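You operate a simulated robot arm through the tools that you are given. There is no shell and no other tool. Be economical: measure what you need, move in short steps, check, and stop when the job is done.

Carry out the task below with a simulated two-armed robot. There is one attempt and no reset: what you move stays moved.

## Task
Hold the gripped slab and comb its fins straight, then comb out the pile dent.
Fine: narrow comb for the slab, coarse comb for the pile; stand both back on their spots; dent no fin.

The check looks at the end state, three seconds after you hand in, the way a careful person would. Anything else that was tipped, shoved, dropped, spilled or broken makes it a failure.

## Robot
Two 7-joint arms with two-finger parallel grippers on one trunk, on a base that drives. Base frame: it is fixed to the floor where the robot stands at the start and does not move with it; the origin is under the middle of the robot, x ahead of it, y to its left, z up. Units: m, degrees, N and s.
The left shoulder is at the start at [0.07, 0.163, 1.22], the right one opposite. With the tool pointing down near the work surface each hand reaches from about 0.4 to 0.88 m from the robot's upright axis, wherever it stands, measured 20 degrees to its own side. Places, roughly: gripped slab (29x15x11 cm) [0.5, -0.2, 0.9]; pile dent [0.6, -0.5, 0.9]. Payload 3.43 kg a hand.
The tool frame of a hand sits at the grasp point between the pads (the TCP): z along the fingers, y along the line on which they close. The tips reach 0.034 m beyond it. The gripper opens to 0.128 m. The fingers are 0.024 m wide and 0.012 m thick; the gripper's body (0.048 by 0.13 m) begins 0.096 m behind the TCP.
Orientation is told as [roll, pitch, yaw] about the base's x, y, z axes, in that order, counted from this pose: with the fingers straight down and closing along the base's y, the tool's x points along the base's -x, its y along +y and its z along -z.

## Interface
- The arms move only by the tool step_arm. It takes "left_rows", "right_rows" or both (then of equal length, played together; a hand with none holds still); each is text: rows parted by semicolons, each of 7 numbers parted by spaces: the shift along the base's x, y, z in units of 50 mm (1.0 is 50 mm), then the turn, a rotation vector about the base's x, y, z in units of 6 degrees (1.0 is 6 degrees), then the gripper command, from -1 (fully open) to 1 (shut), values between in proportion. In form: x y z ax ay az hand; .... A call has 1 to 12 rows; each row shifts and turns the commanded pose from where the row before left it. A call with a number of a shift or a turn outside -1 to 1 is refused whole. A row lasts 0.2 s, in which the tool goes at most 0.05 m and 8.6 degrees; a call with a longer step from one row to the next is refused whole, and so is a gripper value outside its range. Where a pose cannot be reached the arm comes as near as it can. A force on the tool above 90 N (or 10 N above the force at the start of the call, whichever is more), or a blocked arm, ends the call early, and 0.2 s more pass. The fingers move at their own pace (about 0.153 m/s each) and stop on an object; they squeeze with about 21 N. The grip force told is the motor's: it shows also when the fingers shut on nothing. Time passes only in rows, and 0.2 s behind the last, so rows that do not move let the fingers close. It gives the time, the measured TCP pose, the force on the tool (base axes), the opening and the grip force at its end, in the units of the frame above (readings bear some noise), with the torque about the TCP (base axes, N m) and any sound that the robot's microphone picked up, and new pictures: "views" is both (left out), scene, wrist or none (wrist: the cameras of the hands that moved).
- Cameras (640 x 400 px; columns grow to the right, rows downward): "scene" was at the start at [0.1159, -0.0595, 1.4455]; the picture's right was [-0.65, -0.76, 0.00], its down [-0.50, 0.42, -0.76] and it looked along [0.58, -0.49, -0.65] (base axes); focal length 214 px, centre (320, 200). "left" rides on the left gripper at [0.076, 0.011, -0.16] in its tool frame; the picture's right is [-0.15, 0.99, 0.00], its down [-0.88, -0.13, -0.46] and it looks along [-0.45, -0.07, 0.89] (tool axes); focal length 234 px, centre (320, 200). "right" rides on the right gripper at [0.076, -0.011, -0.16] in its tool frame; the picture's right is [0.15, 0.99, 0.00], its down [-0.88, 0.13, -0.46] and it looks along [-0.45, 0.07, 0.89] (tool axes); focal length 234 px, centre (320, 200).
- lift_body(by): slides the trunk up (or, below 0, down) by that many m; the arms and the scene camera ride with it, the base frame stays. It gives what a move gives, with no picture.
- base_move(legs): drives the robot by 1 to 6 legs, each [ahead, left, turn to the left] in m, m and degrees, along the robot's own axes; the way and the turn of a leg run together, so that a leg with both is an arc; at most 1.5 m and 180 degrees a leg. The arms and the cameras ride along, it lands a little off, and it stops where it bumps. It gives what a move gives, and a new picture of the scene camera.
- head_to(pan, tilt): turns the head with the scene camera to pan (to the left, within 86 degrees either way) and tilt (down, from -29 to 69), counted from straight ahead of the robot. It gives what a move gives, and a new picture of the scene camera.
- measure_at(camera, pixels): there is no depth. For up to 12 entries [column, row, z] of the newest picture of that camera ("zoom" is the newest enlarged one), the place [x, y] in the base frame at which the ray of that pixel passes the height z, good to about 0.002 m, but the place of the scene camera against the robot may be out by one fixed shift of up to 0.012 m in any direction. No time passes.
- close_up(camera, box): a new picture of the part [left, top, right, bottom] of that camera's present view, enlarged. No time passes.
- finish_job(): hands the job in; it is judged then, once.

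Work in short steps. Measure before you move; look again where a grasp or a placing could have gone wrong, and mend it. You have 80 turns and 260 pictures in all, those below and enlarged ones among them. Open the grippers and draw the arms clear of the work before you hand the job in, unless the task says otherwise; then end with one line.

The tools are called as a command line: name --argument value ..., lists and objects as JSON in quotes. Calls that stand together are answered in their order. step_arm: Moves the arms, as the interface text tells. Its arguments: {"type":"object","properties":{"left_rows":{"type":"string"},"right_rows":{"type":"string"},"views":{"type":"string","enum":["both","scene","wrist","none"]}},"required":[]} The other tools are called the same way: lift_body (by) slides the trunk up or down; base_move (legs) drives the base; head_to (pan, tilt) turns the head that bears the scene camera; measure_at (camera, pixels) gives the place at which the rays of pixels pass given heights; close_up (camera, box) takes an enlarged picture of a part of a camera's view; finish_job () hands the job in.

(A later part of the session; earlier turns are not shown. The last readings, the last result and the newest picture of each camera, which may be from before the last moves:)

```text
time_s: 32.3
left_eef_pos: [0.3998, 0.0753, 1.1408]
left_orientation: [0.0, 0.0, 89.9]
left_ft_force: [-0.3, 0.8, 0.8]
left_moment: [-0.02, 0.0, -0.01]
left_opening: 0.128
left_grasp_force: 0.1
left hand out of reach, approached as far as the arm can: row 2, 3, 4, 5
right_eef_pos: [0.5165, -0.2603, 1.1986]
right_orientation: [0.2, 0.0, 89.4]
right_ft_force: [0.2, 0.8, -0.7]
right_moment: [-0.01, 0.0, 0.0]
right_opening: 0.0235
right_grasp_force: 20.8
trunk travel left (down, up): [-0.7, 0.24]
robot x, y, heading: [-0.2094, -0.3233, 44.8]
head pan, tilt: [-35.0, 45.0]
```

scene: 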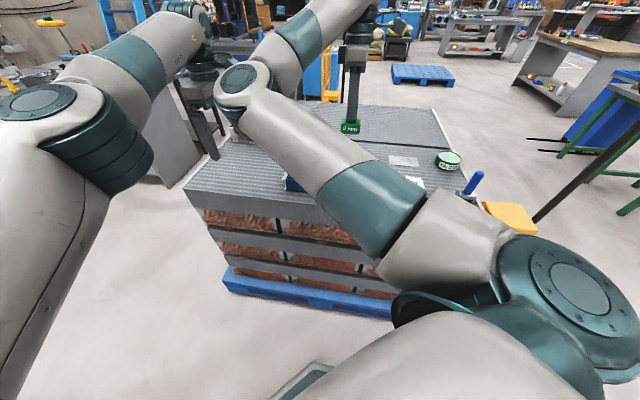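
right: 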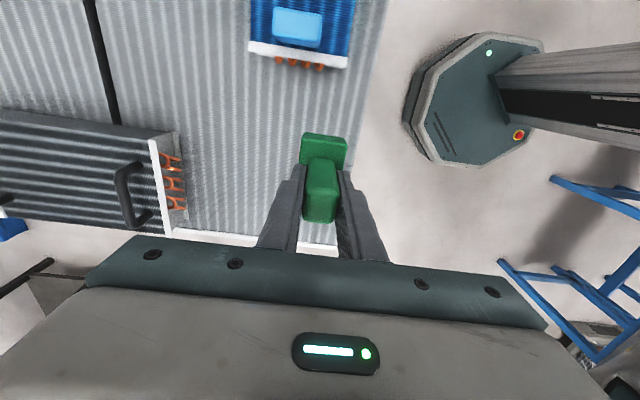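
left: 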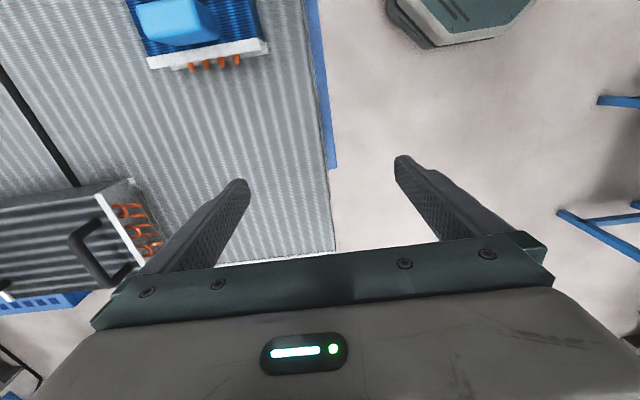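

The left wrist appears limited at this yaw while reaching across. I turn it back to yaw 0 (closing along y on the 37 mm side of the grip) while easing toward the grip.

step_arm --left_rows "0 0 0 0 0 -1 -1;0 0 0 0 0 -1 -1;0 0 0 0 0 -1 -1;0 0 0 0 0 -1 -1;0 0 0 0 0 -1 -1;0 0 0 0 0 -1 -1;0 0 0 0 0 -1 -1;0 0 0 0 0 -1 -1;0.4 0 0 0 0 -1 -1;0.4 -0.3 0 0 0 -1 -1;0.4 -0.3 0 0 0 -1 -1;0.4 -0.3 0 0 0 -1 -1" --views "both"

```text
time_s: 34.9
left_eef_pos: [0.4009, 0.0509, 1.128]
left_orientation: [0.1, -0.1, 17.7]
left_ft_force: [-0.2, 0.1, 0.3]
left_moment: [0.02, 0.02, 0.0]
left_opening: 0.1279
left_grasp_force: 0.0
left hand out of reach, approached as far as the arm can: row 9, 10, 11, 12
right_eef_pos: [0.5176, -0.2607, 1.1986]
right_orientation: [0.0, 0.1, 89.4]
right_ft_force: [0.1, 0.0, -0.8]
right_moment: [0.02, -0.01, 0.03]
right_opening: 0.0238
right_grasp_force: 20.2
trunk travel left (down, up): [-0.7, 0.24]
robot x, y, heading: [-0.2102, -0.3207, 44.7]
head pan, tilt: [-35.0, 45.0]
```

scene: 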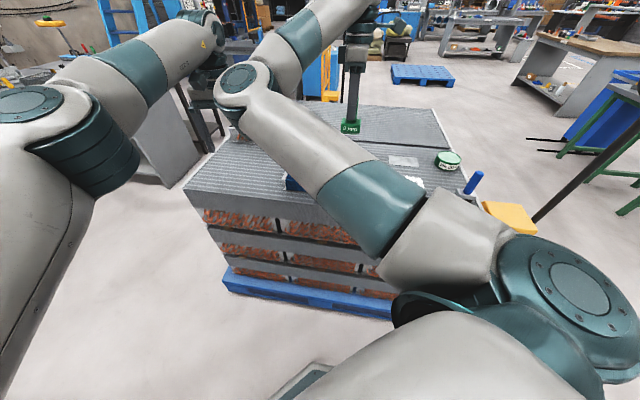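
left: 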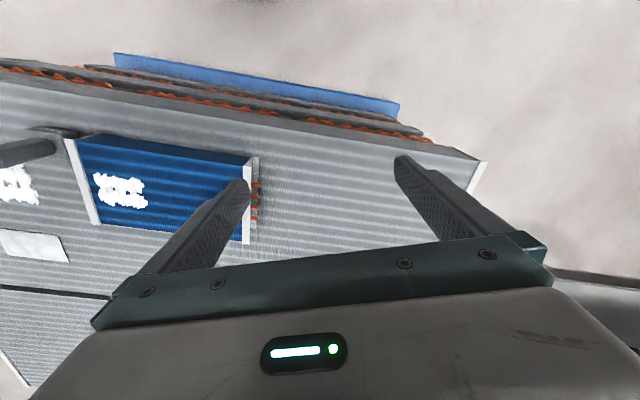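

The left arm has reached its limit with the base turned this far. A better plan is heading 0, with the left hand tilted in from the +y side and closing along x, which keeps its wrist away from the right arm. I raise and retract the left hand, then arc the base back to (-0.07, 0.17) at heading 0.

step_arm --left_rows "0 0 0.83 0 0 0 -1;0 0 0.83 0 0 0 -1;0 0 0.83 0 0 0 -1;-0.92 0.31 0 0 0 0 -1;-0.92 0.31 0 0 0 0 -1;-0.92 0.31 0 0 0 0 -1;-0.92 0.31 0 0 0 0 -1;-0.92 0.31 0 0 0 0 -1;-0.92 0.31 0 0 0 0 -1;-0.92 0.31 0 0 0 0 -1" --views "none"

base_move --legs '[[0.136, 0.102, -15], [0.105, 0.134, -15], [0.068, 0.156, -14.7]]'

```text
time_s: 37.1
left_eef_pos: [0.0518, 0.1653, 1.2389]
left_orientation: [-0.1, -0.1, 18.0]
left_ft_force: [-0.6, -0.3, 0.3]
left_moment: [-0.01, -0.02, 0.01]
left_opening: 0.1281
left_grasp_force: 0.1
left hand out of reach, approached as far as the arm can: row 2, 3
right_eef_pos: [0.5153, -0.2597, 1.201]
right_orientation: [-0.1, 0.0, 89.4]
right_ft_force: [-0.5, 0.4, -1.3]
right_moment: [-0.02, -0.01, 0.01]
right_opening: 0.0238
right_grasp_force: 20.7
trunk travel left (down, up): [-0.7, 0.24]
robot x, y, heading: [-0.2064, -0.3197, 44.7]
head pan, tilt: [-35.0, 45.0]
```

```text
time_s: 40.7
left_eef_pos: [0.4608, 0.3265, 1.2402]
left_orientation: [0.0, 0.0, -26.8]
left_ft_force: [-0.7, 0.2, 0.3]
left_moment: [0.03, -0.01, -0.01]
left_opening: 0.1282
left_grasp_force: 0.1
right_eef_pos: [0.4884, -0.3, 1.1985]
right_orientation: [0.1, 0.0, 44.5]
right_ft_force: [-0.5, 0.1, -1.0]
right_moment: [0.02, -0.02, 0.02]
right_opening: 0.0235
right_grasp_force: 20.9
trunk travel left (down, up): [-0.7, 0.24]
robot x, y, heading: [-0.0737, 0.1672, -0.1]
head pan, tilt: [-35.0, 45.0]
```

scene: 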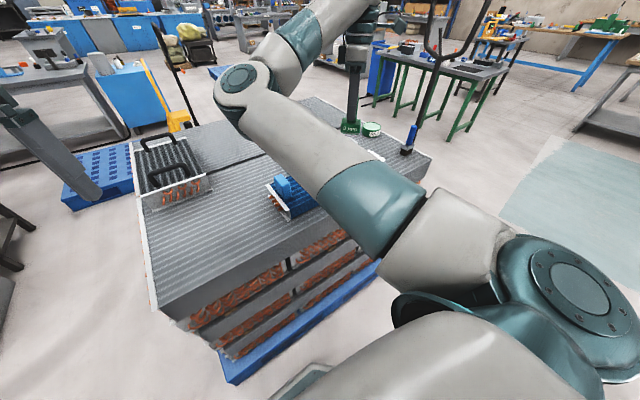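

The base landed well. I turn the right hand back to yaw 90, clear of the slab, and turn the left hand to yaw -90.

step_arm --left_rows "0 0 0 0 0 -0.96 -1;0 0 0 0 0 -0.96 -1;0 0 0 0 0 -0.96 -1;0 0 0 0 0 -0.96 -1;0 0 0 0 0 -0.96 -1;0 0 0 0 0 -0.96 -1;0 0 0 0 0 -0.96 -1;0 0 0 0 0 -0.96 -1;0 0 0 0 0 -0.96 -1;0 0 0 0 0 -0.96 -1;0 0 0 0 0 -0.96 -1" --right_rows "0.1 -0.05 0 0 0 0.94 1;0.1 -0.05 0 0 0 0.94 1;0.1 -0.05 0 0 0 0.94 1;0.1 -0.05 0 0 0 0.94 1;0.1 -0.05 0 0 0 0.94 1;0.1 -0.05 0 0 0 0.94 1;0.1 -0.05 0 0 0 0.94 1;0.1 -0.05 0 0 0 1 1;0 0 0 0 0 0 1;0 0 0 0 0 0 1;0 0 0 0 0 0 1" --views "both"

```text
time_s: 43.1
left_eef_pos: [0.373, 0.2803, 1.2187]
left_orientation: [0.0, 0.0, -90.1]
left_ft_force: [-0.1, 0.6, -0.2]
left_moment: [0.03, 0.01, -0.01]
left_opening: 0.1281
left_grasp_force: 0.1
left hand out of reach, approached as far as the arm can: row 8, 9, 10, 11
right_eef_pos: [0.5283, -0.3189, 1.1972]
right_orientation: [0.0, 0.1, 90.0]
right_ft_force: [-0.2, -0.8, -1.0]
right_moment: [0.03, 0.03, 0.02]
right_opening: 0.0239
right_grasp_force: 21.1
trunk travel left (down, up): [-0.7, 0.24]
robot x, y, heading: [-0.0677, 0.1674, 0.1]
head pan, tilt: [-35.0, 45.0]
```

scene: 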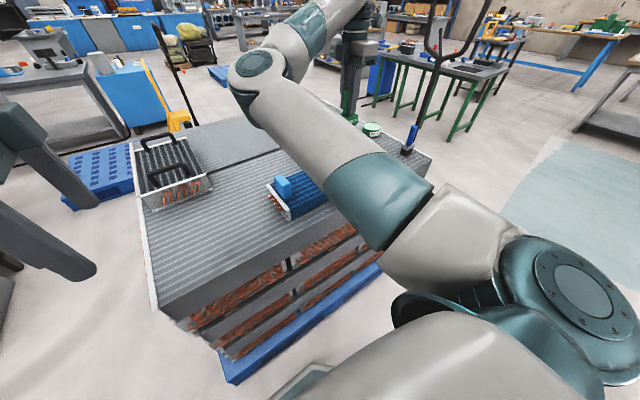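
right: 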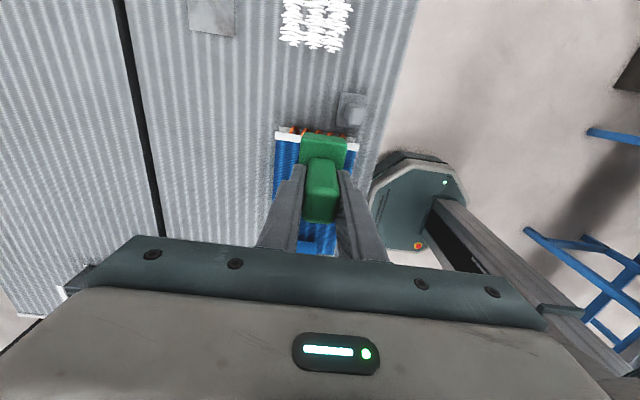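
left: 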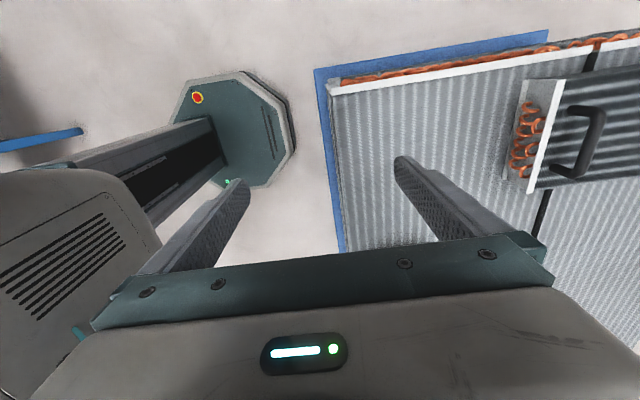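

The left hand is at yaw -90. I bring it toward the grip from the +y side while tilting it 35° so the fingers point down and to -y.

step_arm --left_rows "0.52 -0.53 -0.23 -0.97 0 0 -1;0.52 -0.53 -0.23 -0.97 0 0 -1;0.52 -0.53 -0.23 -0.97 0 0 -1;0.52 -0.53 -0.23 -0.97 0 0 -1;0.52 -0.53 -0.23 -0.97 0 0 -1;0.52 -0.53 -0.23 -0.97 0 0 -1;0 0 0 0 0 0 -1" --views "both"

```text
time_s: 44.7
left_eef_pos: [0.4016, 0.199, 1.1866]
left_orientation: [-0.1, -26.2, -89.8]
left_ft_force: [-0.9, 0.9, 0.5]
left_moment: [0.0, -0.02, 0.02]
left_opening: 0.1281
left_grasp_force: 0.1
left hand out of reach, approached as far as the arm can: row 1, 2, 3, 4, 5, 6
right_eef_pos: [0.5273, -0.318, 1.1996]
right_orientation: [0.0, 0.0, 90.1]
right_ft_force: [0.4, 1.0, -1.1]
right_moment: [-0.01, 0.0, -0.01]
right_opening: 0.0238
right_grasp_force: 21.0
trunk travel left (down, up): [-0.7, 0.24]
robot x, y, heading: [-0.0707, 0.1701, 0.1]
head pan, tilt: [-35.0, 45.0]
```

scene: 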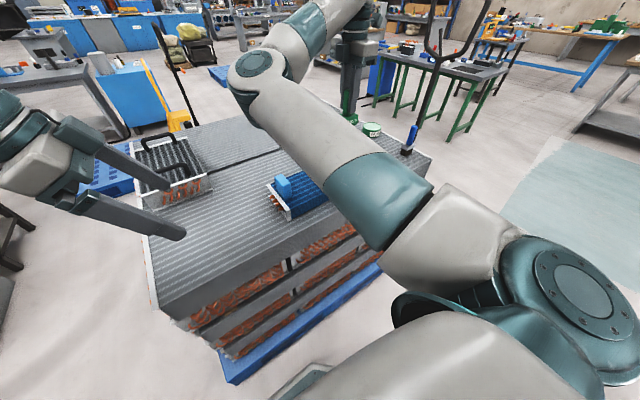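
left: 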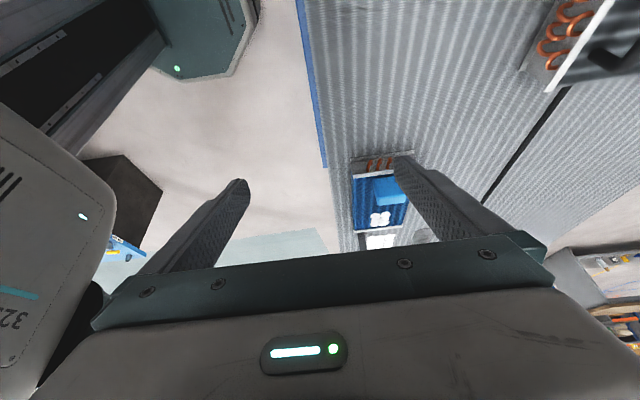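

The wrist is near its limit here, but it should ease as the arm swings right. I continue mostly along -y, still well above the slab and clear of the right arm.

step_arm --left_rows "0.1 -0.7 -0.1 0 0 0 -1;0.1 -0.7 -0.1 0 0 0 -1;0.3 -0.7 -0.1 0 0 0 -1;0.5 -0.7 -0.1 0 0 0 -1;0.5 -0.4 -0.1 -0.5 0 0 -1;0.5 -0.2 -0.1 -0.9 0 0 -1" --views "both"

```text
time_s: 46.1
left_eef_pos: [0.4107, 0.128, 1.1754]
left_orientation: [0.0, -26.1, -89.8]
left_ft_force: [1.2, -1.1, 0.2]
left_moment: [0.02, 0.01, -0.02]
left_opening: 0.128
left_grasp_force: 0.0
left hand out of reach, approached as far as the arm can: row 3, 4, 5, 6
right_eef_pos: [0.5287, -0.3181, 1.1979]
right_orientation: [0.1, 0.2, 90.1]
right_ft_force: [-0.4, -1.7, -1.1]
right_moment: [-0.02, 0.01, 0.0]
right_opening: 0.0239
right_grasp_force: 20.6
trunk travel left (down, up): [-0.7, 0.24]
robot x, y, heading: [-0.0698, 0.1649, -0.2]
head pan, tilt: [-35.0, 45.0]
```

scene: 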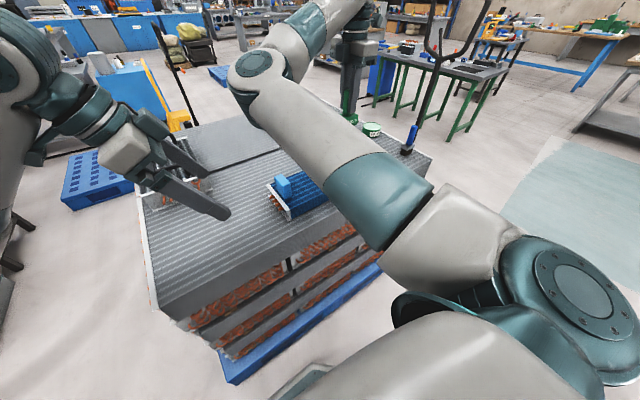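
left: 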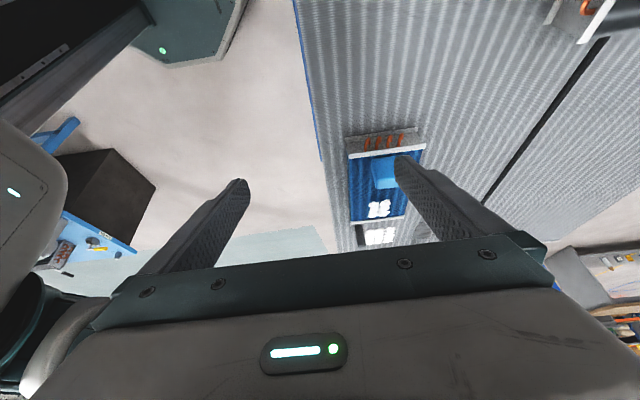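

With yaw -90 the left wrist limit conflicts with the right elbow's position. The right arm works fine at yaw +90 in the same posture, so I switch the left hand to yaw +90: I back off, untilt and turn it.

step_arm --left_rows "0 0.8 0.2 0.87 0 0 -1;0 0.8 0.2 0.87 0 0 -1;0.2 0.8 0.2 0.87 0 0 -1;0.2 0.8 0.2 0.87 0 0 -1;0.2 0.8 0.2 0.87 0 0 -1;0 0 0 0 0 1 -1;0 0 0 0 0 1 -1;0 0 0 0 0 1 -1;0 0 0 0 0 1 -1;0 0 0 0 0 1 -1;0 0 0 0 0 1 -1;0 0 0 0 0 1 -1" --views "none"

step_arm --left_rows "0 0 0 0 0 1 -1;0 0 0 0 0 1 -1;0 0 0 0 0 1 -1;0 0 0 0 0 1 -1;0 0 0 0 0 1 -1;0 0 0 0 0 1 -1;0 0 0 0 0 1 -1;0 0 0 0 0 1 -1;0 0 0 0 0 1 -1;0 0 0 0 0 1 -1;0 0 0 0 0 1 -1;0 0 0 0 0 1 -1" --views "none"

step_arm --left_rows "0 0 0 0 0 1 -1;0 0 0 0 0 1 -1;0 0 0 0 0 1 -1;0 0 0 0 0 1 -1;0 0 0 0 0 1 -1;0 0 0 0 0 1 -1;0 0 0 0 0 1 -1;0 0 0 0 0 1 -1;0 0 0 0 0 1 -1;0 0 0 0 0 1 -1;0 0 0 0 0 1 -1" --views "both"

```text
time_s: 48.7
left_eef_pos: [0.3717, 0.2953, 1.2172]
left_orientation: [0.1, 0.1, -47.6]
left_ft_force: [0.4, 0.1, 0.2]
left_moment: [-0.01, 0.0, 0.0]
left_opening: 0.128
left_grasp_force: 0.0
left hand out of reach, approached as far as the arm can: row 2, 3, 4, 5
right_eef_pos: [0.5288, -0.3193, 1.1988]
right_orientation: [0.0, 0.1, 90.1]
right_ft_force: [-0.5, 0.8, -0.6]
right_moment: [0.01, 0.02, -0.02]
right_opening: 0.024
right_grasp_force: 20.6
trunk travel left (down, up): [-0.7, 0.24]
robot x, y, heading: [-0.0715, 0.1682, -0.2]
head pan, tilt: [-35.0, 45.0]
```

```text
time_s: 51.3
left_eef_pos: [0.3732, 0.295, 1.2196]
left_orientation: [0.1, -0.1, 24.4]
left_ft_force: [-0.4, 0.0, 0.2]
left_moment: [0.03, -0.02, -0.01]
left_opening: 0.1281
left_grasp_force: 0.1
right_eef_pos: [0.5287, -0.3203, 1.1975]
right_orientation: [0.0, 0.1, 90.0]
right_ft_force: [0.6, 0.4, -1.9]
right_moment: [0.0, 0.01, -0.01]
right_opening: 0.0237
right_grasp_force: 20.9
trunk travel left (down, up): [-0.7, 0.24]
robot x, y, heading: [-0.0721, 0.1695, 0.1]
head pan, tilt: [-35.0, 45.0]
```

```text
time_s: 53.7
left_eef_pos: [0.3724, 0.2957, 1.2179]
left_orientation: [0.2, 0.0, 90.4]
left_ft_force: [-0.2, -1.0, 0.9]
left_moment: [-0.01, 0.01, 0.0]
left_opening: 0.128
left_grasp_force: 0.2
right_eef_pos: [0.5289, -0.319, 1.1986]
right_orientation: [0.0, 0.1, 90.1]
right_ft_force: [-0.6, -0.1, -2.6]
right_moment: [-0.01, 0.01, 0.04]
right_opening: 0.0238
right_grasp_force: 21.4
trunk travel left (down, up): [-0.7, 0.24]
robot x, y, heading: [-0.0723, 0.1658, 0.0]
head pan, tilt: [-35.0, 45.0]
```

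scene: 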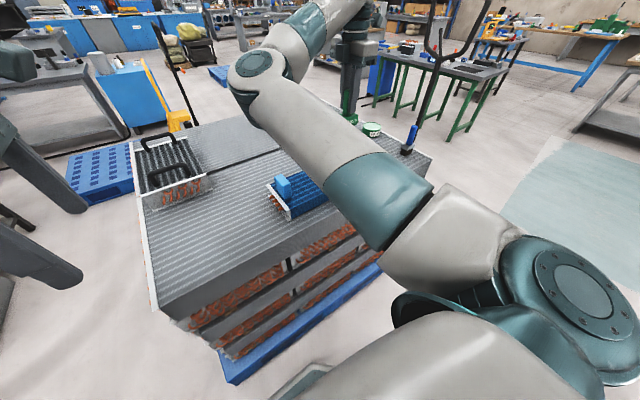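
left: 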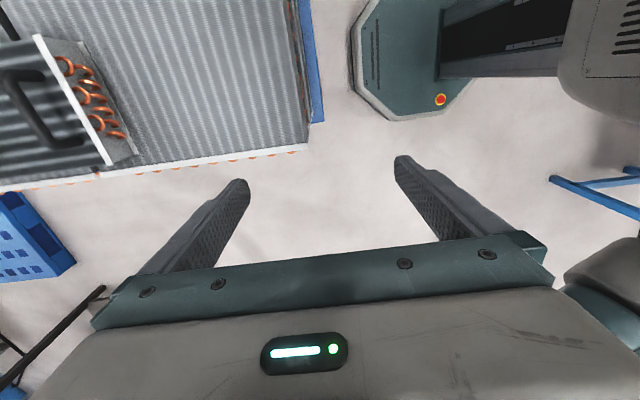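

Yaw 90 is reached. I move toward (0.53, 0.10, 1.13), tilting about 25° as I go.

step_arm --left_rows "0.52 -0.65 -0.29 -0.7 0 0 -1;0.52 -0.65 -0.29 -0.7 0 0 -1;0.52 -0.65 -0.29 -0.7 0 0 -1;0.52 -0.65 -0.29 -0.7 0 0 -1;0.52 -0.65 -0.29 -0.7 0 0 -1;0.52 -0.65 -0.29 -0.7 0 0 -1;0 0 0 0 0 0 -1" --views "both"

```text
time_s: 55.3
left_eef_pos: [0.5277, 0.1024, 1.1322]
left_orientation: [0.2, 25.3, 90.3]
left_ft_force: [-0.3, 0.3, 0.2]
left_moment: [-0.03, 0.0, 0.01]
left_opening: 0.128
left_grasp_force: 0.0
right_eef_pos: [0.5278, -0.3194, 1.1984]
right_orientation: [-0.1, 0.0, 90.1]
right_ft_force: [-0.1, 0.4, -1.0]
right_moment: [-0.02, 0.0, 0.01]
right_opening: 0.0235
right_grasp_force: 20.8
trunk travel left (down, up): [-0.7, 0.24]
robot x, y, heading: [-0.0691, 0.1691, -0.1]
head pan, tilt: [-35.0, 45.0]
```

scene: 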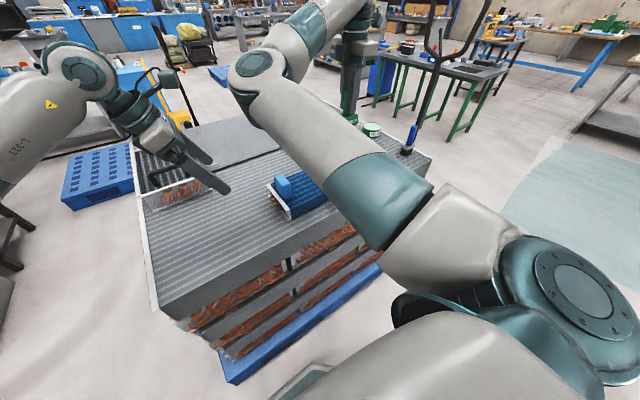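
left: 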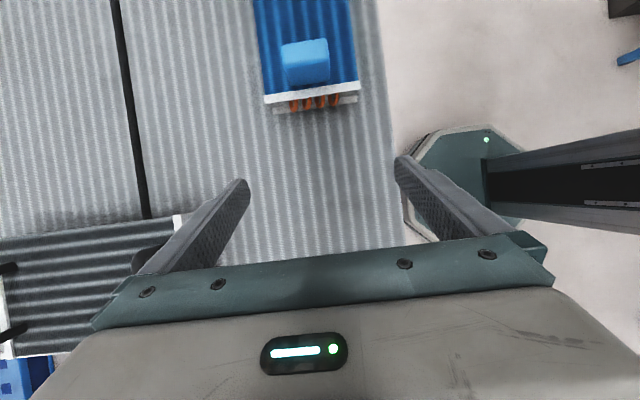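

This works: the left hand is fully in reach and its wrist is far from the right elbow. I measure the grip and move closer.

measure_at --camera "left" --pixels '[[306, 60, 1.0], [284, 65, 1.0], [329, 62, 1.0], [306, 83, 0.98], [306, 42, 1.0]]'

step_arm --left_rows "0 -0.85 -0.35 0 0 0 -1;0 -0.85 -0.35 0 0 0 -1;0 -0.6 -0.35 0 0 0 -1;0 0 0 0 0 0 -1" --views "both"

close_up --camera "left" --box '[200, 40, 440, 200]'

```text
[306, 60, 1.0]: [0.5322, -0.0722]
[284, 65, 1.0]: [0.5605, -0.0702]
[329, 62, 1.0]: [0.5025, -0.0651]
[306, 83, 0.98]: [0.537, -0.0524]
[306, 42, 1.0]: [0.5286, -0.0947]
```

```text
time_s: 56.3
left_eef_pos: [0.5292, -0.0133, 1.0786]
left_orientation: [0.2, 25.2, 90.3]
left_ft_force: [-1.0, -0.3, 0.1]
left_moment: [0.01, 0.02, 0.03]
left_opening: 0.1283
left_grasp_force: 0.1
right_eef_pos: [0.528, -0.3189, 1.1996]
right_orientation: [0.0, 0.1, 90.1]
right_ft_force: [0.2, -0.5, -1.3]
right_moment: [0.04, -0.02, 0.02]
right_opening: 0.0237
right_grasp_force: 21.6
trunk travel left (down, up): [-0.7, 0.24]
robot x, y, heading: [-0.071, 0.1683, -0.1]
head pan, tilt: [-35.0, 45.0]
```

scene: 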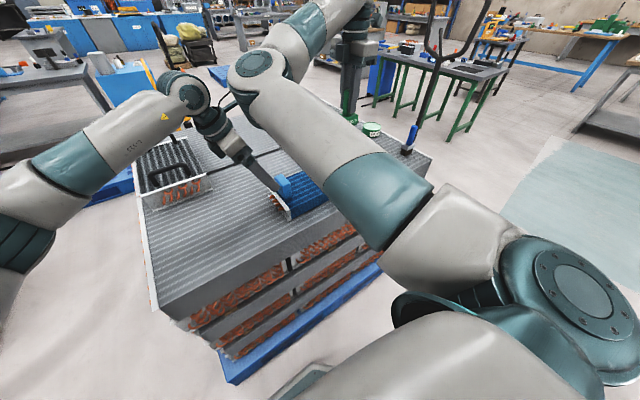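
left: 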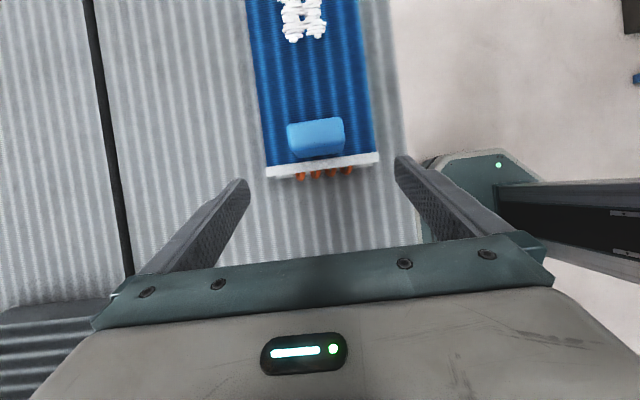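

```text
2.50 times, centred on (320, 120) of left
```

zoom: 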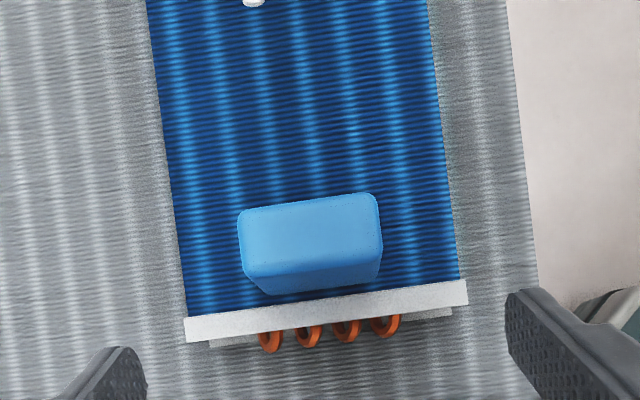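

I refine the grip's position and height from the enlarged view.

measure_at --camera "zoom" --pixels '[[240, 213, 1.0], [374, 195, 1.0], [245, 270, 1.0], [382, 258, 1.0], [270, 294, 0.943], [380, 283, 0.943], [312, 233, 1.0], [185, 318, 0.943], [466, 280, 0.943], [312, 233, 1.013]]'

```text
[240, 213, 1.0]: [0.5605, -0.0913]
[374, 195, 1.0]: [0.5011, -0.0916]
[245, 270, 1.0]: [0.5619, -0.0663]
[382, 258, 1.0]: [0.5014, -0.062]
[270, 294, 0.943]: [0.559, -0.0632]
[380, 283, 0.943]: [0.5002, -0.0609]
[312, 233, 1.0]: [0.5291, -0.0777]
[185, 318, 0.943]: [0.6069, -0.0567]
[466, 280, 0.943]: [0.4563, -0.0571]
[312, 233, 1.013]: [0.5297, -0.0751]
```

The grip spans x 0.501 to 0.561 and y -0.0915 to -0.063, with its top near 1.0. I move the left TCP to (0.531, -0.075, 0.988), straddling it.

step_arm --left_rows "0.02 -0.41 -0.6 0 0 0 -1;0.02 -0.41 -0.6 0 0 0 -1;0 -0.41 -0.6 0 0 0 -1;0 0 0 0 0 0 -1" --views "wrist"

```text
time_s: 57.3
left_eef_pos: [0.5288, -0.0767, 0.987]
left_orientation: [0.3, 25.2, 90.3]
left_ft_force: [0.0, -0.5, 0.6]
left_moment: [0.01, 0.0, -0.03]
left_opening: 0.1276
left_grasp_force: 0.1
right_eef_pos: [0.5288, -0.3185, 1.1981]
right_orientation: [0.1, 0.0, 90.1]
right_ft_force: [0.0, 1.4, -0.8]
right_moment: [-0.02, 0.0, 0.03]
right_opening: 0.0238
right_grasp_force: 21.2
trunk travel left (down, up): [-0.7, 0.24]
robot x, y, heading: [-0.0742, 0.1678, 0.2]
head pan, tilt: [-35.0, 45.0]
```

left: 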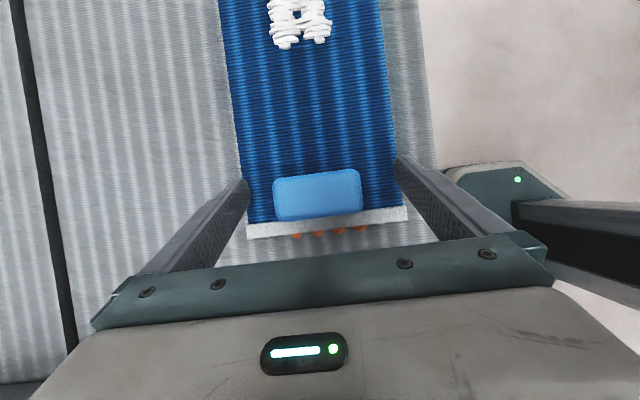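

The fingers straddle the grip. I nudge x by +2 mm and close.

step_arm --left_rows "0.045 0 0 0 0 0 -1;0 0 0 0 0 0 -0.2;0 0 0 0 0 0 0;0 0 0 0 0 0 0.5;0 0 0 0 0 0 1;0 0 0 0 0 0 1" --views "wrist"

```text
time_s: 58.7
left_eef_pos: [0.5318, -0.0769, 0.9875]
left_orientation: [0.3, 25.0, 90.3]
left_ft_force: [-2.9, 0.5, -0.1]
left_moment: [0.03, -0.46, -0.49]
left_opening: 0.0602
left_grasp_force: 21.2
right_eef_pos: [0.5282, -0.3204, 1.1988]
right_orientation: [-0.1, 0.1, 90.2]
right_ft_force: [-0.2, 0.1, -0.8]
right_moment: [-0.02, 0.01, -0.04]
right_opening: 0.0236
right_grasp_force: 21.1
trunk travel left (down, up): [-0.7, 0.24]
robot x, y, heading: [-0.07, 0.1671, 0.1]
head pan, tilt: [-35.0, 45.0]
```

left: 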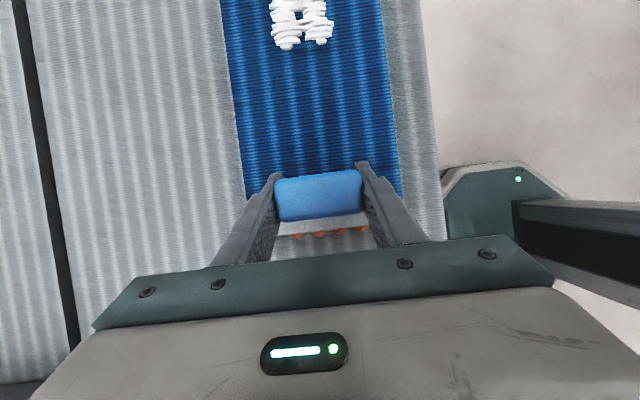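

The slab is held at 60 mm opening. I measure the dent's visible near edge from the left camera and move the right hand to see the patch.

measure_at --camera "left" --pixels '[[268, 10, 0.943], [333, 10, 0.943], [275, 46, 0.943], [328, 43, 0.943], [300, 3, 0.943]]'

close_up --camera "left" --box '[220, 0, 400, 110]'

step_arm --right_rows "0 0.3 0 0 0 0 1;-0.8 0 0 0 0 0 1;-0.8 0 0 0 0 0 1" --views "both"

```text
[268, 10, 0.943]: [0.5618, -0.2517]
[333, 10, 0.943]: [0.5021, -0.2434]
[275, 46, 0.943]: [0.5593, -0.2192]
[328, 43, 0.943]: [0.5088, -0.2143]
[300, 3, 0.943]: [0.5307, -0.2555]
```

```text
3.56 times, centred on (310, 55) of left
```

zoom: 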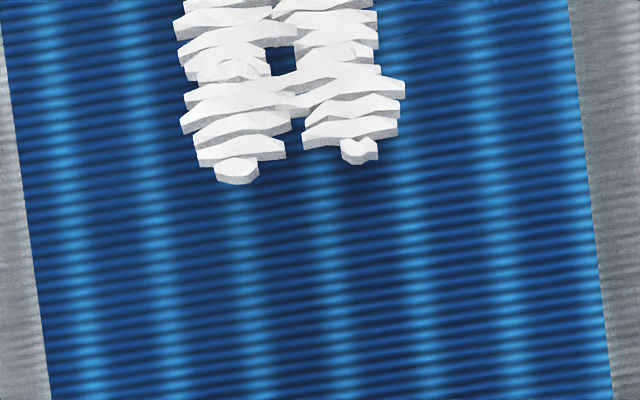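

```text
time_s: 59.5
left_eef_pos: [0.5305, -0.0772, 0.9868]
left_orientation: [0.2, 25.1, 90.4]
left_ft_force: [-2.8, -0.9, -0.2]
left_moment: [-0.35, -0.57, -0.24]
left_opening: 0.0601
left_grasp_force: 21.3
right_eef_pos: [0.4471, -0.3042, 1.2]
right_orientation: [0.0, 0.0, 90.0]
right_ft_force: [0.4, 0.0, -0.5]
right_moment: [0.01, 0.01, 0.03]
right_opening: 0.0235
right_grasp_force: 21.5
trunk travel left (down, up): [-0.7, 0.24]
robot x, y, heading: [-0.0682, 0.1703, -0.2]
head pan, tilt: [-35.0, 45.0]
```

scene: 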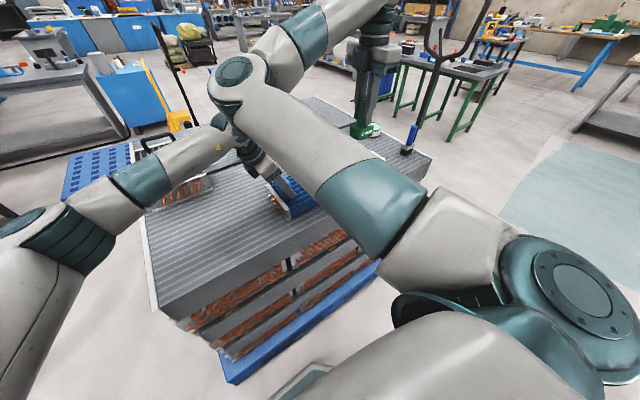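
right: 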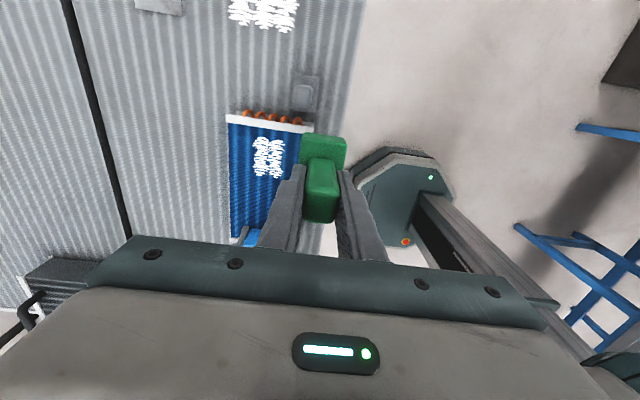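

The patch is visible left of the comb. I measure it on an enlargement.

close_up --camera "right" --box '[210, 100, 330, 200]'

measure_at --camera "right" --pixels '[[254, 140, 0.943], [283, 140, 0.943], [254, 172, 0.943], [283, 178, 0.943], [268, 158, 0.943], [228, 117, 0.943], [311, 128, 0.943]]'

```text
4.00 times, centred on (270, 150) of right
```

zoom: 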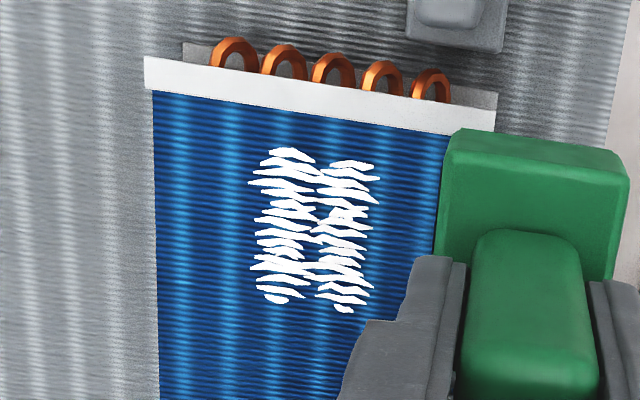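

```text
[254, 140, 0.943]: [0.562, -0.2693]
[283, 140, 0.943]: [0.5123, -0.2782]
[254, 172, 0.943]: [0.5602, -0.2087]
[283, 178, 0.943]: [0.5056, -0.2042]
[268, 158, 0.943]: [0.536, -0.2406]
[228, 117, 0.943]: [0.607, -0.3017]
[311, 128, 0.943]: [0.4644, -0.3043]
```

The patch spans x 0.502 to 0.563 and y -0.275 to -0.207. With the comb's 59 mm width I start at x = 0.478, y = -0.243 and come down toward the slab ahead of the patch.

step_arm --right_rows "0.155 0.305 -0.7 0 0 0 1;0.155 0.305 -0.7 0 0 0 1;0.155 0.305 -0.7 0 0 0 1;0.155 0.305 -0.7 0 0 0 1;0 0 0 0 0 0 1" --views "both"

```text
time_s: 60.7
left_eef_pos: [0.532, -0.0777, 0.9883]
left_orientation: [0.3, 25.3, 90.2]
left_ft_force: [-1.5, -1.2, -0.5]
left_moment: [-0.15, -0.62, -0.52]
left_opening: 0.06
left_grasp_force: 21.4
right_eef_pos: [0.4773, -0.2458, 1.0575]
right_orientation: [0.0, 0.2, 90.0]
right_ft_force: [0.7, -0.9, -2.2]
right_moment: [0.0, 0.02, 0.01]
right_opening: 0.0237
right_grasp_force: 21.1
trunk travel left (down, up): [-0.7, 0.24]
robot x, y, heading: [-0.0712, 0.1701, -0.2]
head pan, tilt: [-35.0, 45.0]
```

scene: 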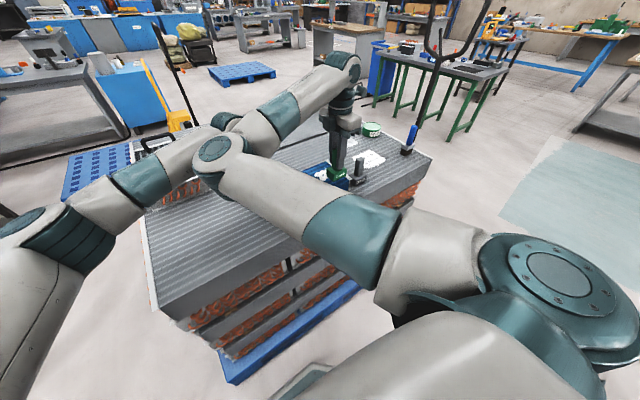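
right: 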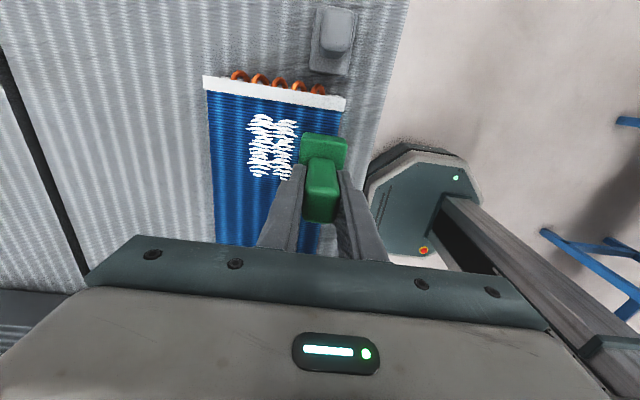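

The right elbow looks close to the left wrist, so I zoom in to check the gap before going on.

close_up --camera "scene" --box '[130, 80, 290, 200]'

close_up --camera "right" --box '[200, 60, 360, 200]'

head_to --pan -15 --tilt 50

```text
3.33 times, centred on (210, 140) of scene
```

zoom: 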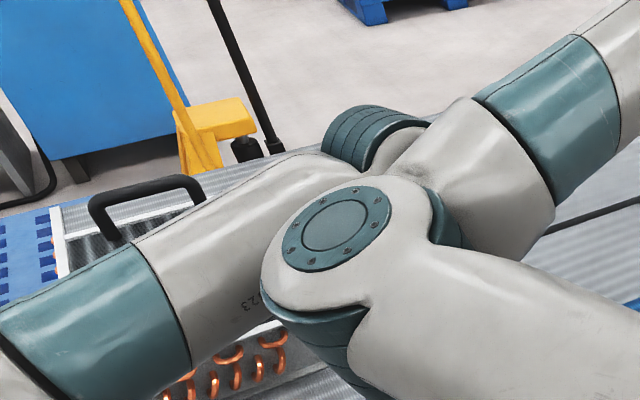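

```text
2.86 times, centred on (280, 130) of right
```

zoom: 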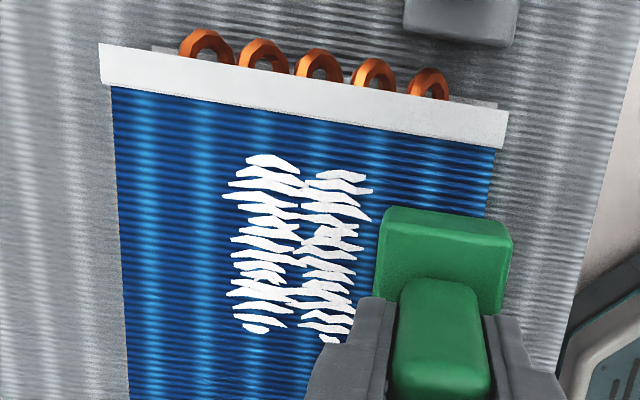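

```text
time_s: 61.5
left_eef_pos: [0.5317, -0.078, 0.9879]
left_orientation: [0.3, 25.2, 90.3]
left_ft_force: [-1.4, -0.7, -0.1]
left_moment: [-0.56, -0.67, -0.57]
left_opening: 0.0603
left_grasp_force: 21.2
right_eef_pos: [0.4761, -0.2458, 1.0587]
right_orientation: [0.0, 0.0, 90.2]
right_ft_force: [-0.8, 0.0, -1.1]
right_moment: [-0.02, -0.02, -0.01]
right_opening: 0.0234
right_grasp_force: 21.0
trunk travel left (down, up): [-0.7, 0.24]
robot x, y, heading: [-0.0728, 0.169, -0.1]
head pan, tilt: [-15.0, 50.0]
```

scene: 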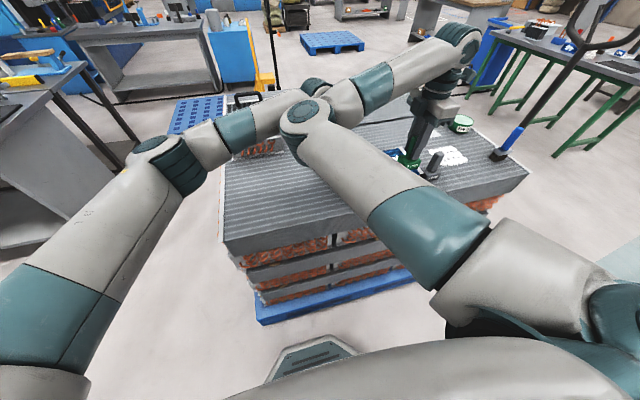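

The gap is small here but widens as the right hand goes further ahead. So I start the stroke from the far side (x = 0.586), where the elbow is clearest, and come down toward the slab there.

step_arm --right_rows "0.73 0.05 0 0 0 0 1;0.73 0 0 0 0 0 1;0.73 0 0 0 0 0 1;0 0 -0.4 0 0 0 1;0 0 -0.2 0 0 0 1;0 0 0 0 0 0 1" --views "both"

```text
time_s: 63.0
left_eef_pos: [0.5334, -0.0741, 0.9854]
left_orientation: [0.3, 24.9, 90.8]
left_ft_force: [-4.4, -11.9, 16.8]
left_moment: [0.58, -0.89, -0.52]
left_opening: 0.0603
left_grasp_force: 20.6
right_eef_pos: [0.5875, -0.2447, 1.0343]
right_orientation: [-0.4, 0.3, 89.8]
right_ft_force: [0.0, 1.4, -0.5]
right_moment: [-0.02, 0.03, 0.03]
right_opening: 0.0236
right_grasp_force: 21.2
trunk travel left (down, up): [-0.7, 0.24]
robot x, y, heading: [-0.071, 0.1682, -0.1]
head pan, tilt: [-15.0, 50.0]
```

scene: 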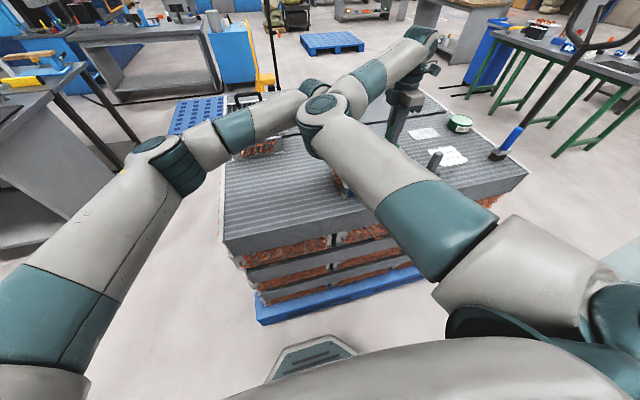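
right: 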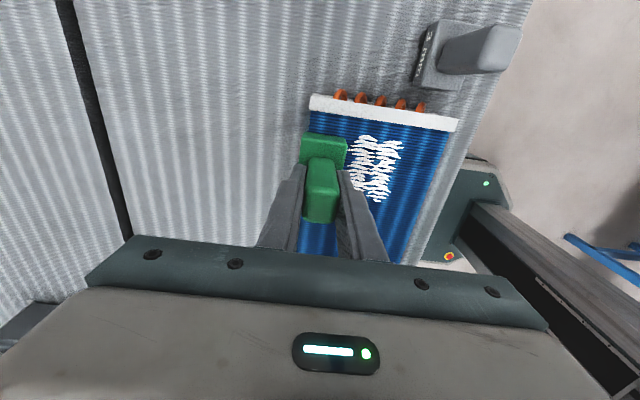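

The left hand now reads 12 to 17 N and shifted about 4 mm, so the right elbow is touching the left wrist. I back the right hand off at once and up to the right.

step_arm --right_rows "-0.4 -0.3 0.3 0 0 0 1;-0.5 -0.5 0.5 0 0 0 1;-0.5 -0.5 0.5 0 0 0 1;0 -0.5 0.8 0 0 0 1;0 -0.3 0.8 0 0 0 1" --views "both"

```text
time_s: 64.2
left_eef_pos: [0.532, -0.0787, 0.988]
left_orientation: [0.3, 25.2, 90.1]
left_ft_force: [-1.3, -1.1, -0.3]
left_moment: [-0.59, -0.27, -0.57]
left_opening: 0.0601
left_grasp_force: 20.6
right_eef_pos: [0.52, -0.347, 1.1746]
right_orientation: [0.1, 0.0, 90.1]
right_ft_force: [0.7, -0.2, -1.7]
right_moment: [0.03, 0.02, -0.01]
right_opening: 0.0234
right_grasp_force: 20.6
trunk travel left (down, up): [-0.7, 0.24]
robot x, y, heading: [-0.0701, 0.1688, 0.1]
head pan, tilt: [-15.0, 50.0]
```

scene: 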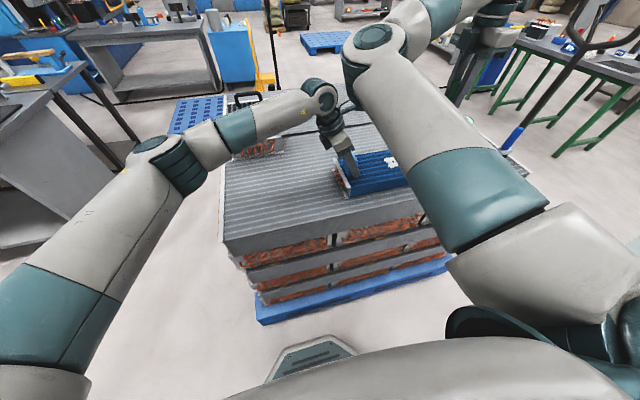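
right: 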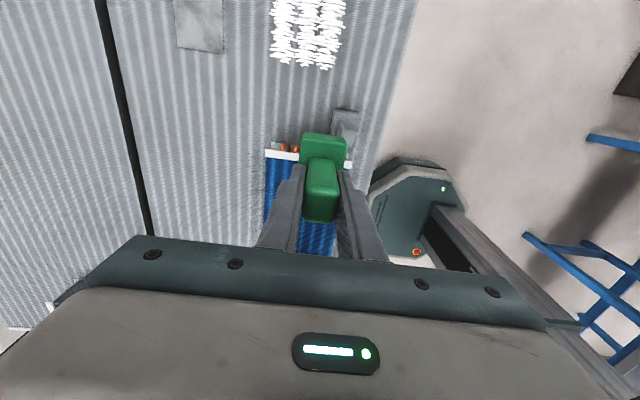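

The left hand sprang back to its place. I release the grip, withdraw the left hand along its axis and drive the base 0.09 m back, which will keep the right elbow well behind the left wrist.

step_arm --left_rows "0 0 0 0 0 0 -1;0 0 0 0 0 0 -1;0 0 0 0 0 0 -1;0 0.35 0.75 0 0 0 -1;0 0.4 0.85 0 0 0 -1;0 0.4 0.85 0 0 0 -1" --views "none"

base_move --legs '[[-0.09, 0, 0]]'

```text
time_s: 65.5
left_eef_pos: [0.5282, -0.0192, 1.1089]
left_orientation: [0.3, 25.2, 90.4]
left_ft_force: [-0.3, -0.3, -0.5]
left_moment: [-0.03, -0.01, -0.01]
left_opening: 0.1282
left_grasp_force: 0.0
right_eef_pos: [0.5195, -0.3461, 1.1744]
right_orientation: [0.0, 0.1, 90.1]
right_ft_force: [0.2, 0.5, -0.9]
right_moment: [-0.04, -0.02, -0.04]
right_opening: 0.0236
right_grasp_force: 20.9
trunk travel left (down, up): [-0.7, 0.24]
robot x, y, heading: [-0.0745, 0.1677, -0.2]
head pan, tilt: [-15.0, 50.0]
```

```text
time_s: 66.7
left_eef_pos: [0.4402, -0.019, 1.1072]
left_orientation: [0.3, 25.1, 90.4]
left_ft_force: [0.8, 0.6, 0.5]
left_moment: [0.02, -0.01, 0.04]
left_opening: 0.1279
left_grasp_force: 0.0
right_eef_pos: [0.4304, -0.3463, 1.1739]
right_orientation: [0.1, 0.2, 90.2]
right_ft_force: [0.2, 0.2, -1.8]
right_moment: [-0.02, -0.05, 0.02]
right_opening: 0.0239
right_grasp_force: 20.9
trunk travel left (down, up): [-0.7, 0.24]
robot x, y, heading: [-0.1619, 0.1675, 0.1]
head pan, tilt: [-15.0, 50.0]
```

scene: 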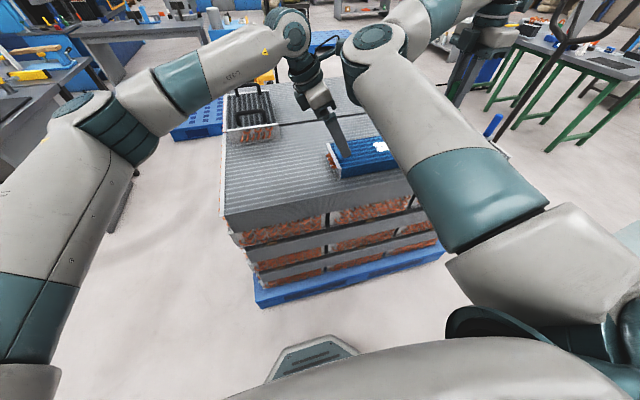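

I move both hands forward again by the same amount, adding a little left tilt for extra clearance.

step_arm --left_rows "0.92 0.1 0 -0.7 0 0 -1;0.92 0.1 0 -0.7 0 0 -1;0 0 0 0 0 0 -1" --right_rows "0.95 0 0 0 0 0 1;0.95 0.1 0 0 0 0 1;0 0 0 0 0 0 1" --views "both"

close_up --camera "left" --box '[200, 40, 440, 200]'

```text
time_s: 67.5
left_eef_pos: [0.5288, -0.0062, 1.1063]
left_orientation: [0.1, 33.7, 90.2]
left_ft_force: [-0.8, 0.1, 0.2]
left_moment: [-0.01, -0.03, -0.01]
left_opening: 0.1279
left_grasp_force: 0.0
right_eef_pos: [0.5208, -0.3363, 1.1754]
right_orientation: [-0.2, 0.1, 90.1]
right_ft_force: [0.2, 0.2, -0.7]
right_moment: [0.01, -0.01, 0.0]
right_opening: 0.0234
right_grasp_force: 20.7
trunk travel left (down, up): [-0.7, 0.24]
robot x, y, heading: [-0.1599, 0.1663, -0.0]
head pan, tilt: [-15.0, 50.0]
```

scene: 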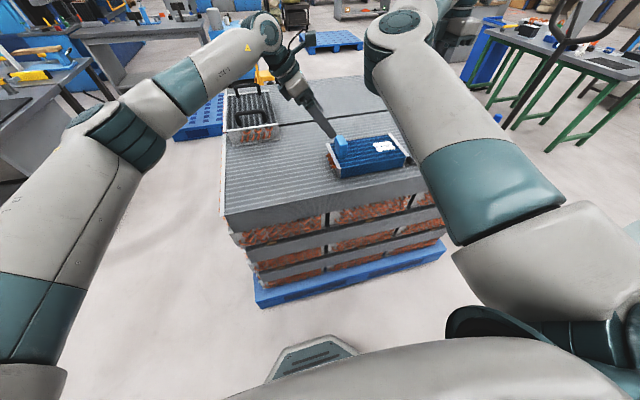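
right: 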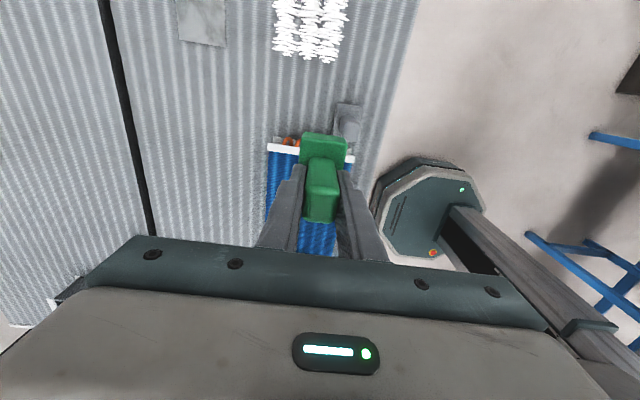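
left: 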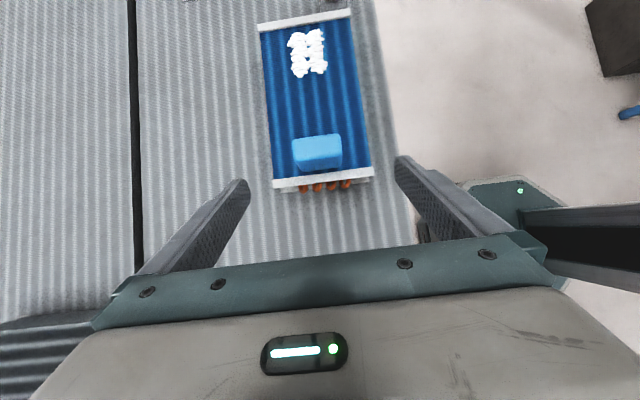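

```text
2.50 times, centred on (320, 120) of left
```

zoom: 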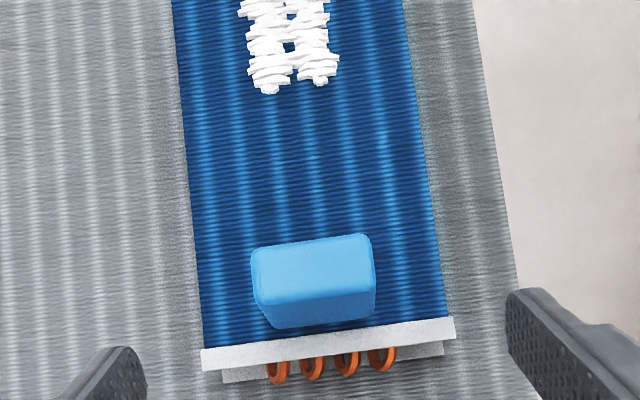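

There is good space now. I recheck the grip position and approach it along the tool axis.

measure_at --camera "zoom" --pixels '[[251, 255, 1.0], [372, 240, 1.0], [256, 300, 1.0], [376, 290, 1.0], [203, 348, 0.943], [454, 318, 0.943]]'

step_arm --left_rows "0.02 -0.35 -0.59 0 0 0 -1;0.02 -0.35 -0.59 0 0 0 -1;0.02 -0.35 -0.59 0 0 0 -1;0.0 -0.36 -0.59 0 0 0 -1;0 0 0 0 0 0 -1" --views "wrist"

```text
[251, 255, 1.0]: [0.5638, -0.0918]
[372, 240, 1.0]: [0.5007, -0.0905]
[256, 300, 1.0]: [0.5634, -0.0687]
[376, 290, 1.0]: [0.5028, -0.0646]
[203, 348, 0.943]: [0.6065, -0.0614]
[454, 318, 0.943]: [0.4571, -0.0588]
```

```text
time_s: 68.7
left_eef_pos: [0.5362, -0.0779, 0.9905]
left_orientation: [0.4, 33.6, 90.3]
left_ft_force: [0.3, 0.1, -0.4]
left_moment: [-0.01, 0.02, -0.02]
left_opening: 0.128
left_grasp_force: 0.1
right_eef_pos: [0.522, -0.3362, 1.1741]
right_orientation: [0.0, 0.1, 90.1]
right_ft_force: [0.2, -0.3, -0.9]
right_moment: [0.01, 0.02, 0.02]
right_opening: 0.0238
right_grasp_force: 20.8
trunk travel left (down, up): [-0.7, 0.24]
robot x, y, heading: [-0.1615, 0.1694, 0.0]
head pan, tilt: [-15.0, 50.0]
```

left: 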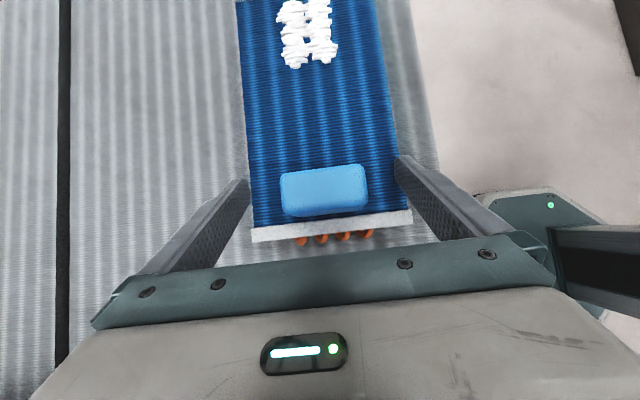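

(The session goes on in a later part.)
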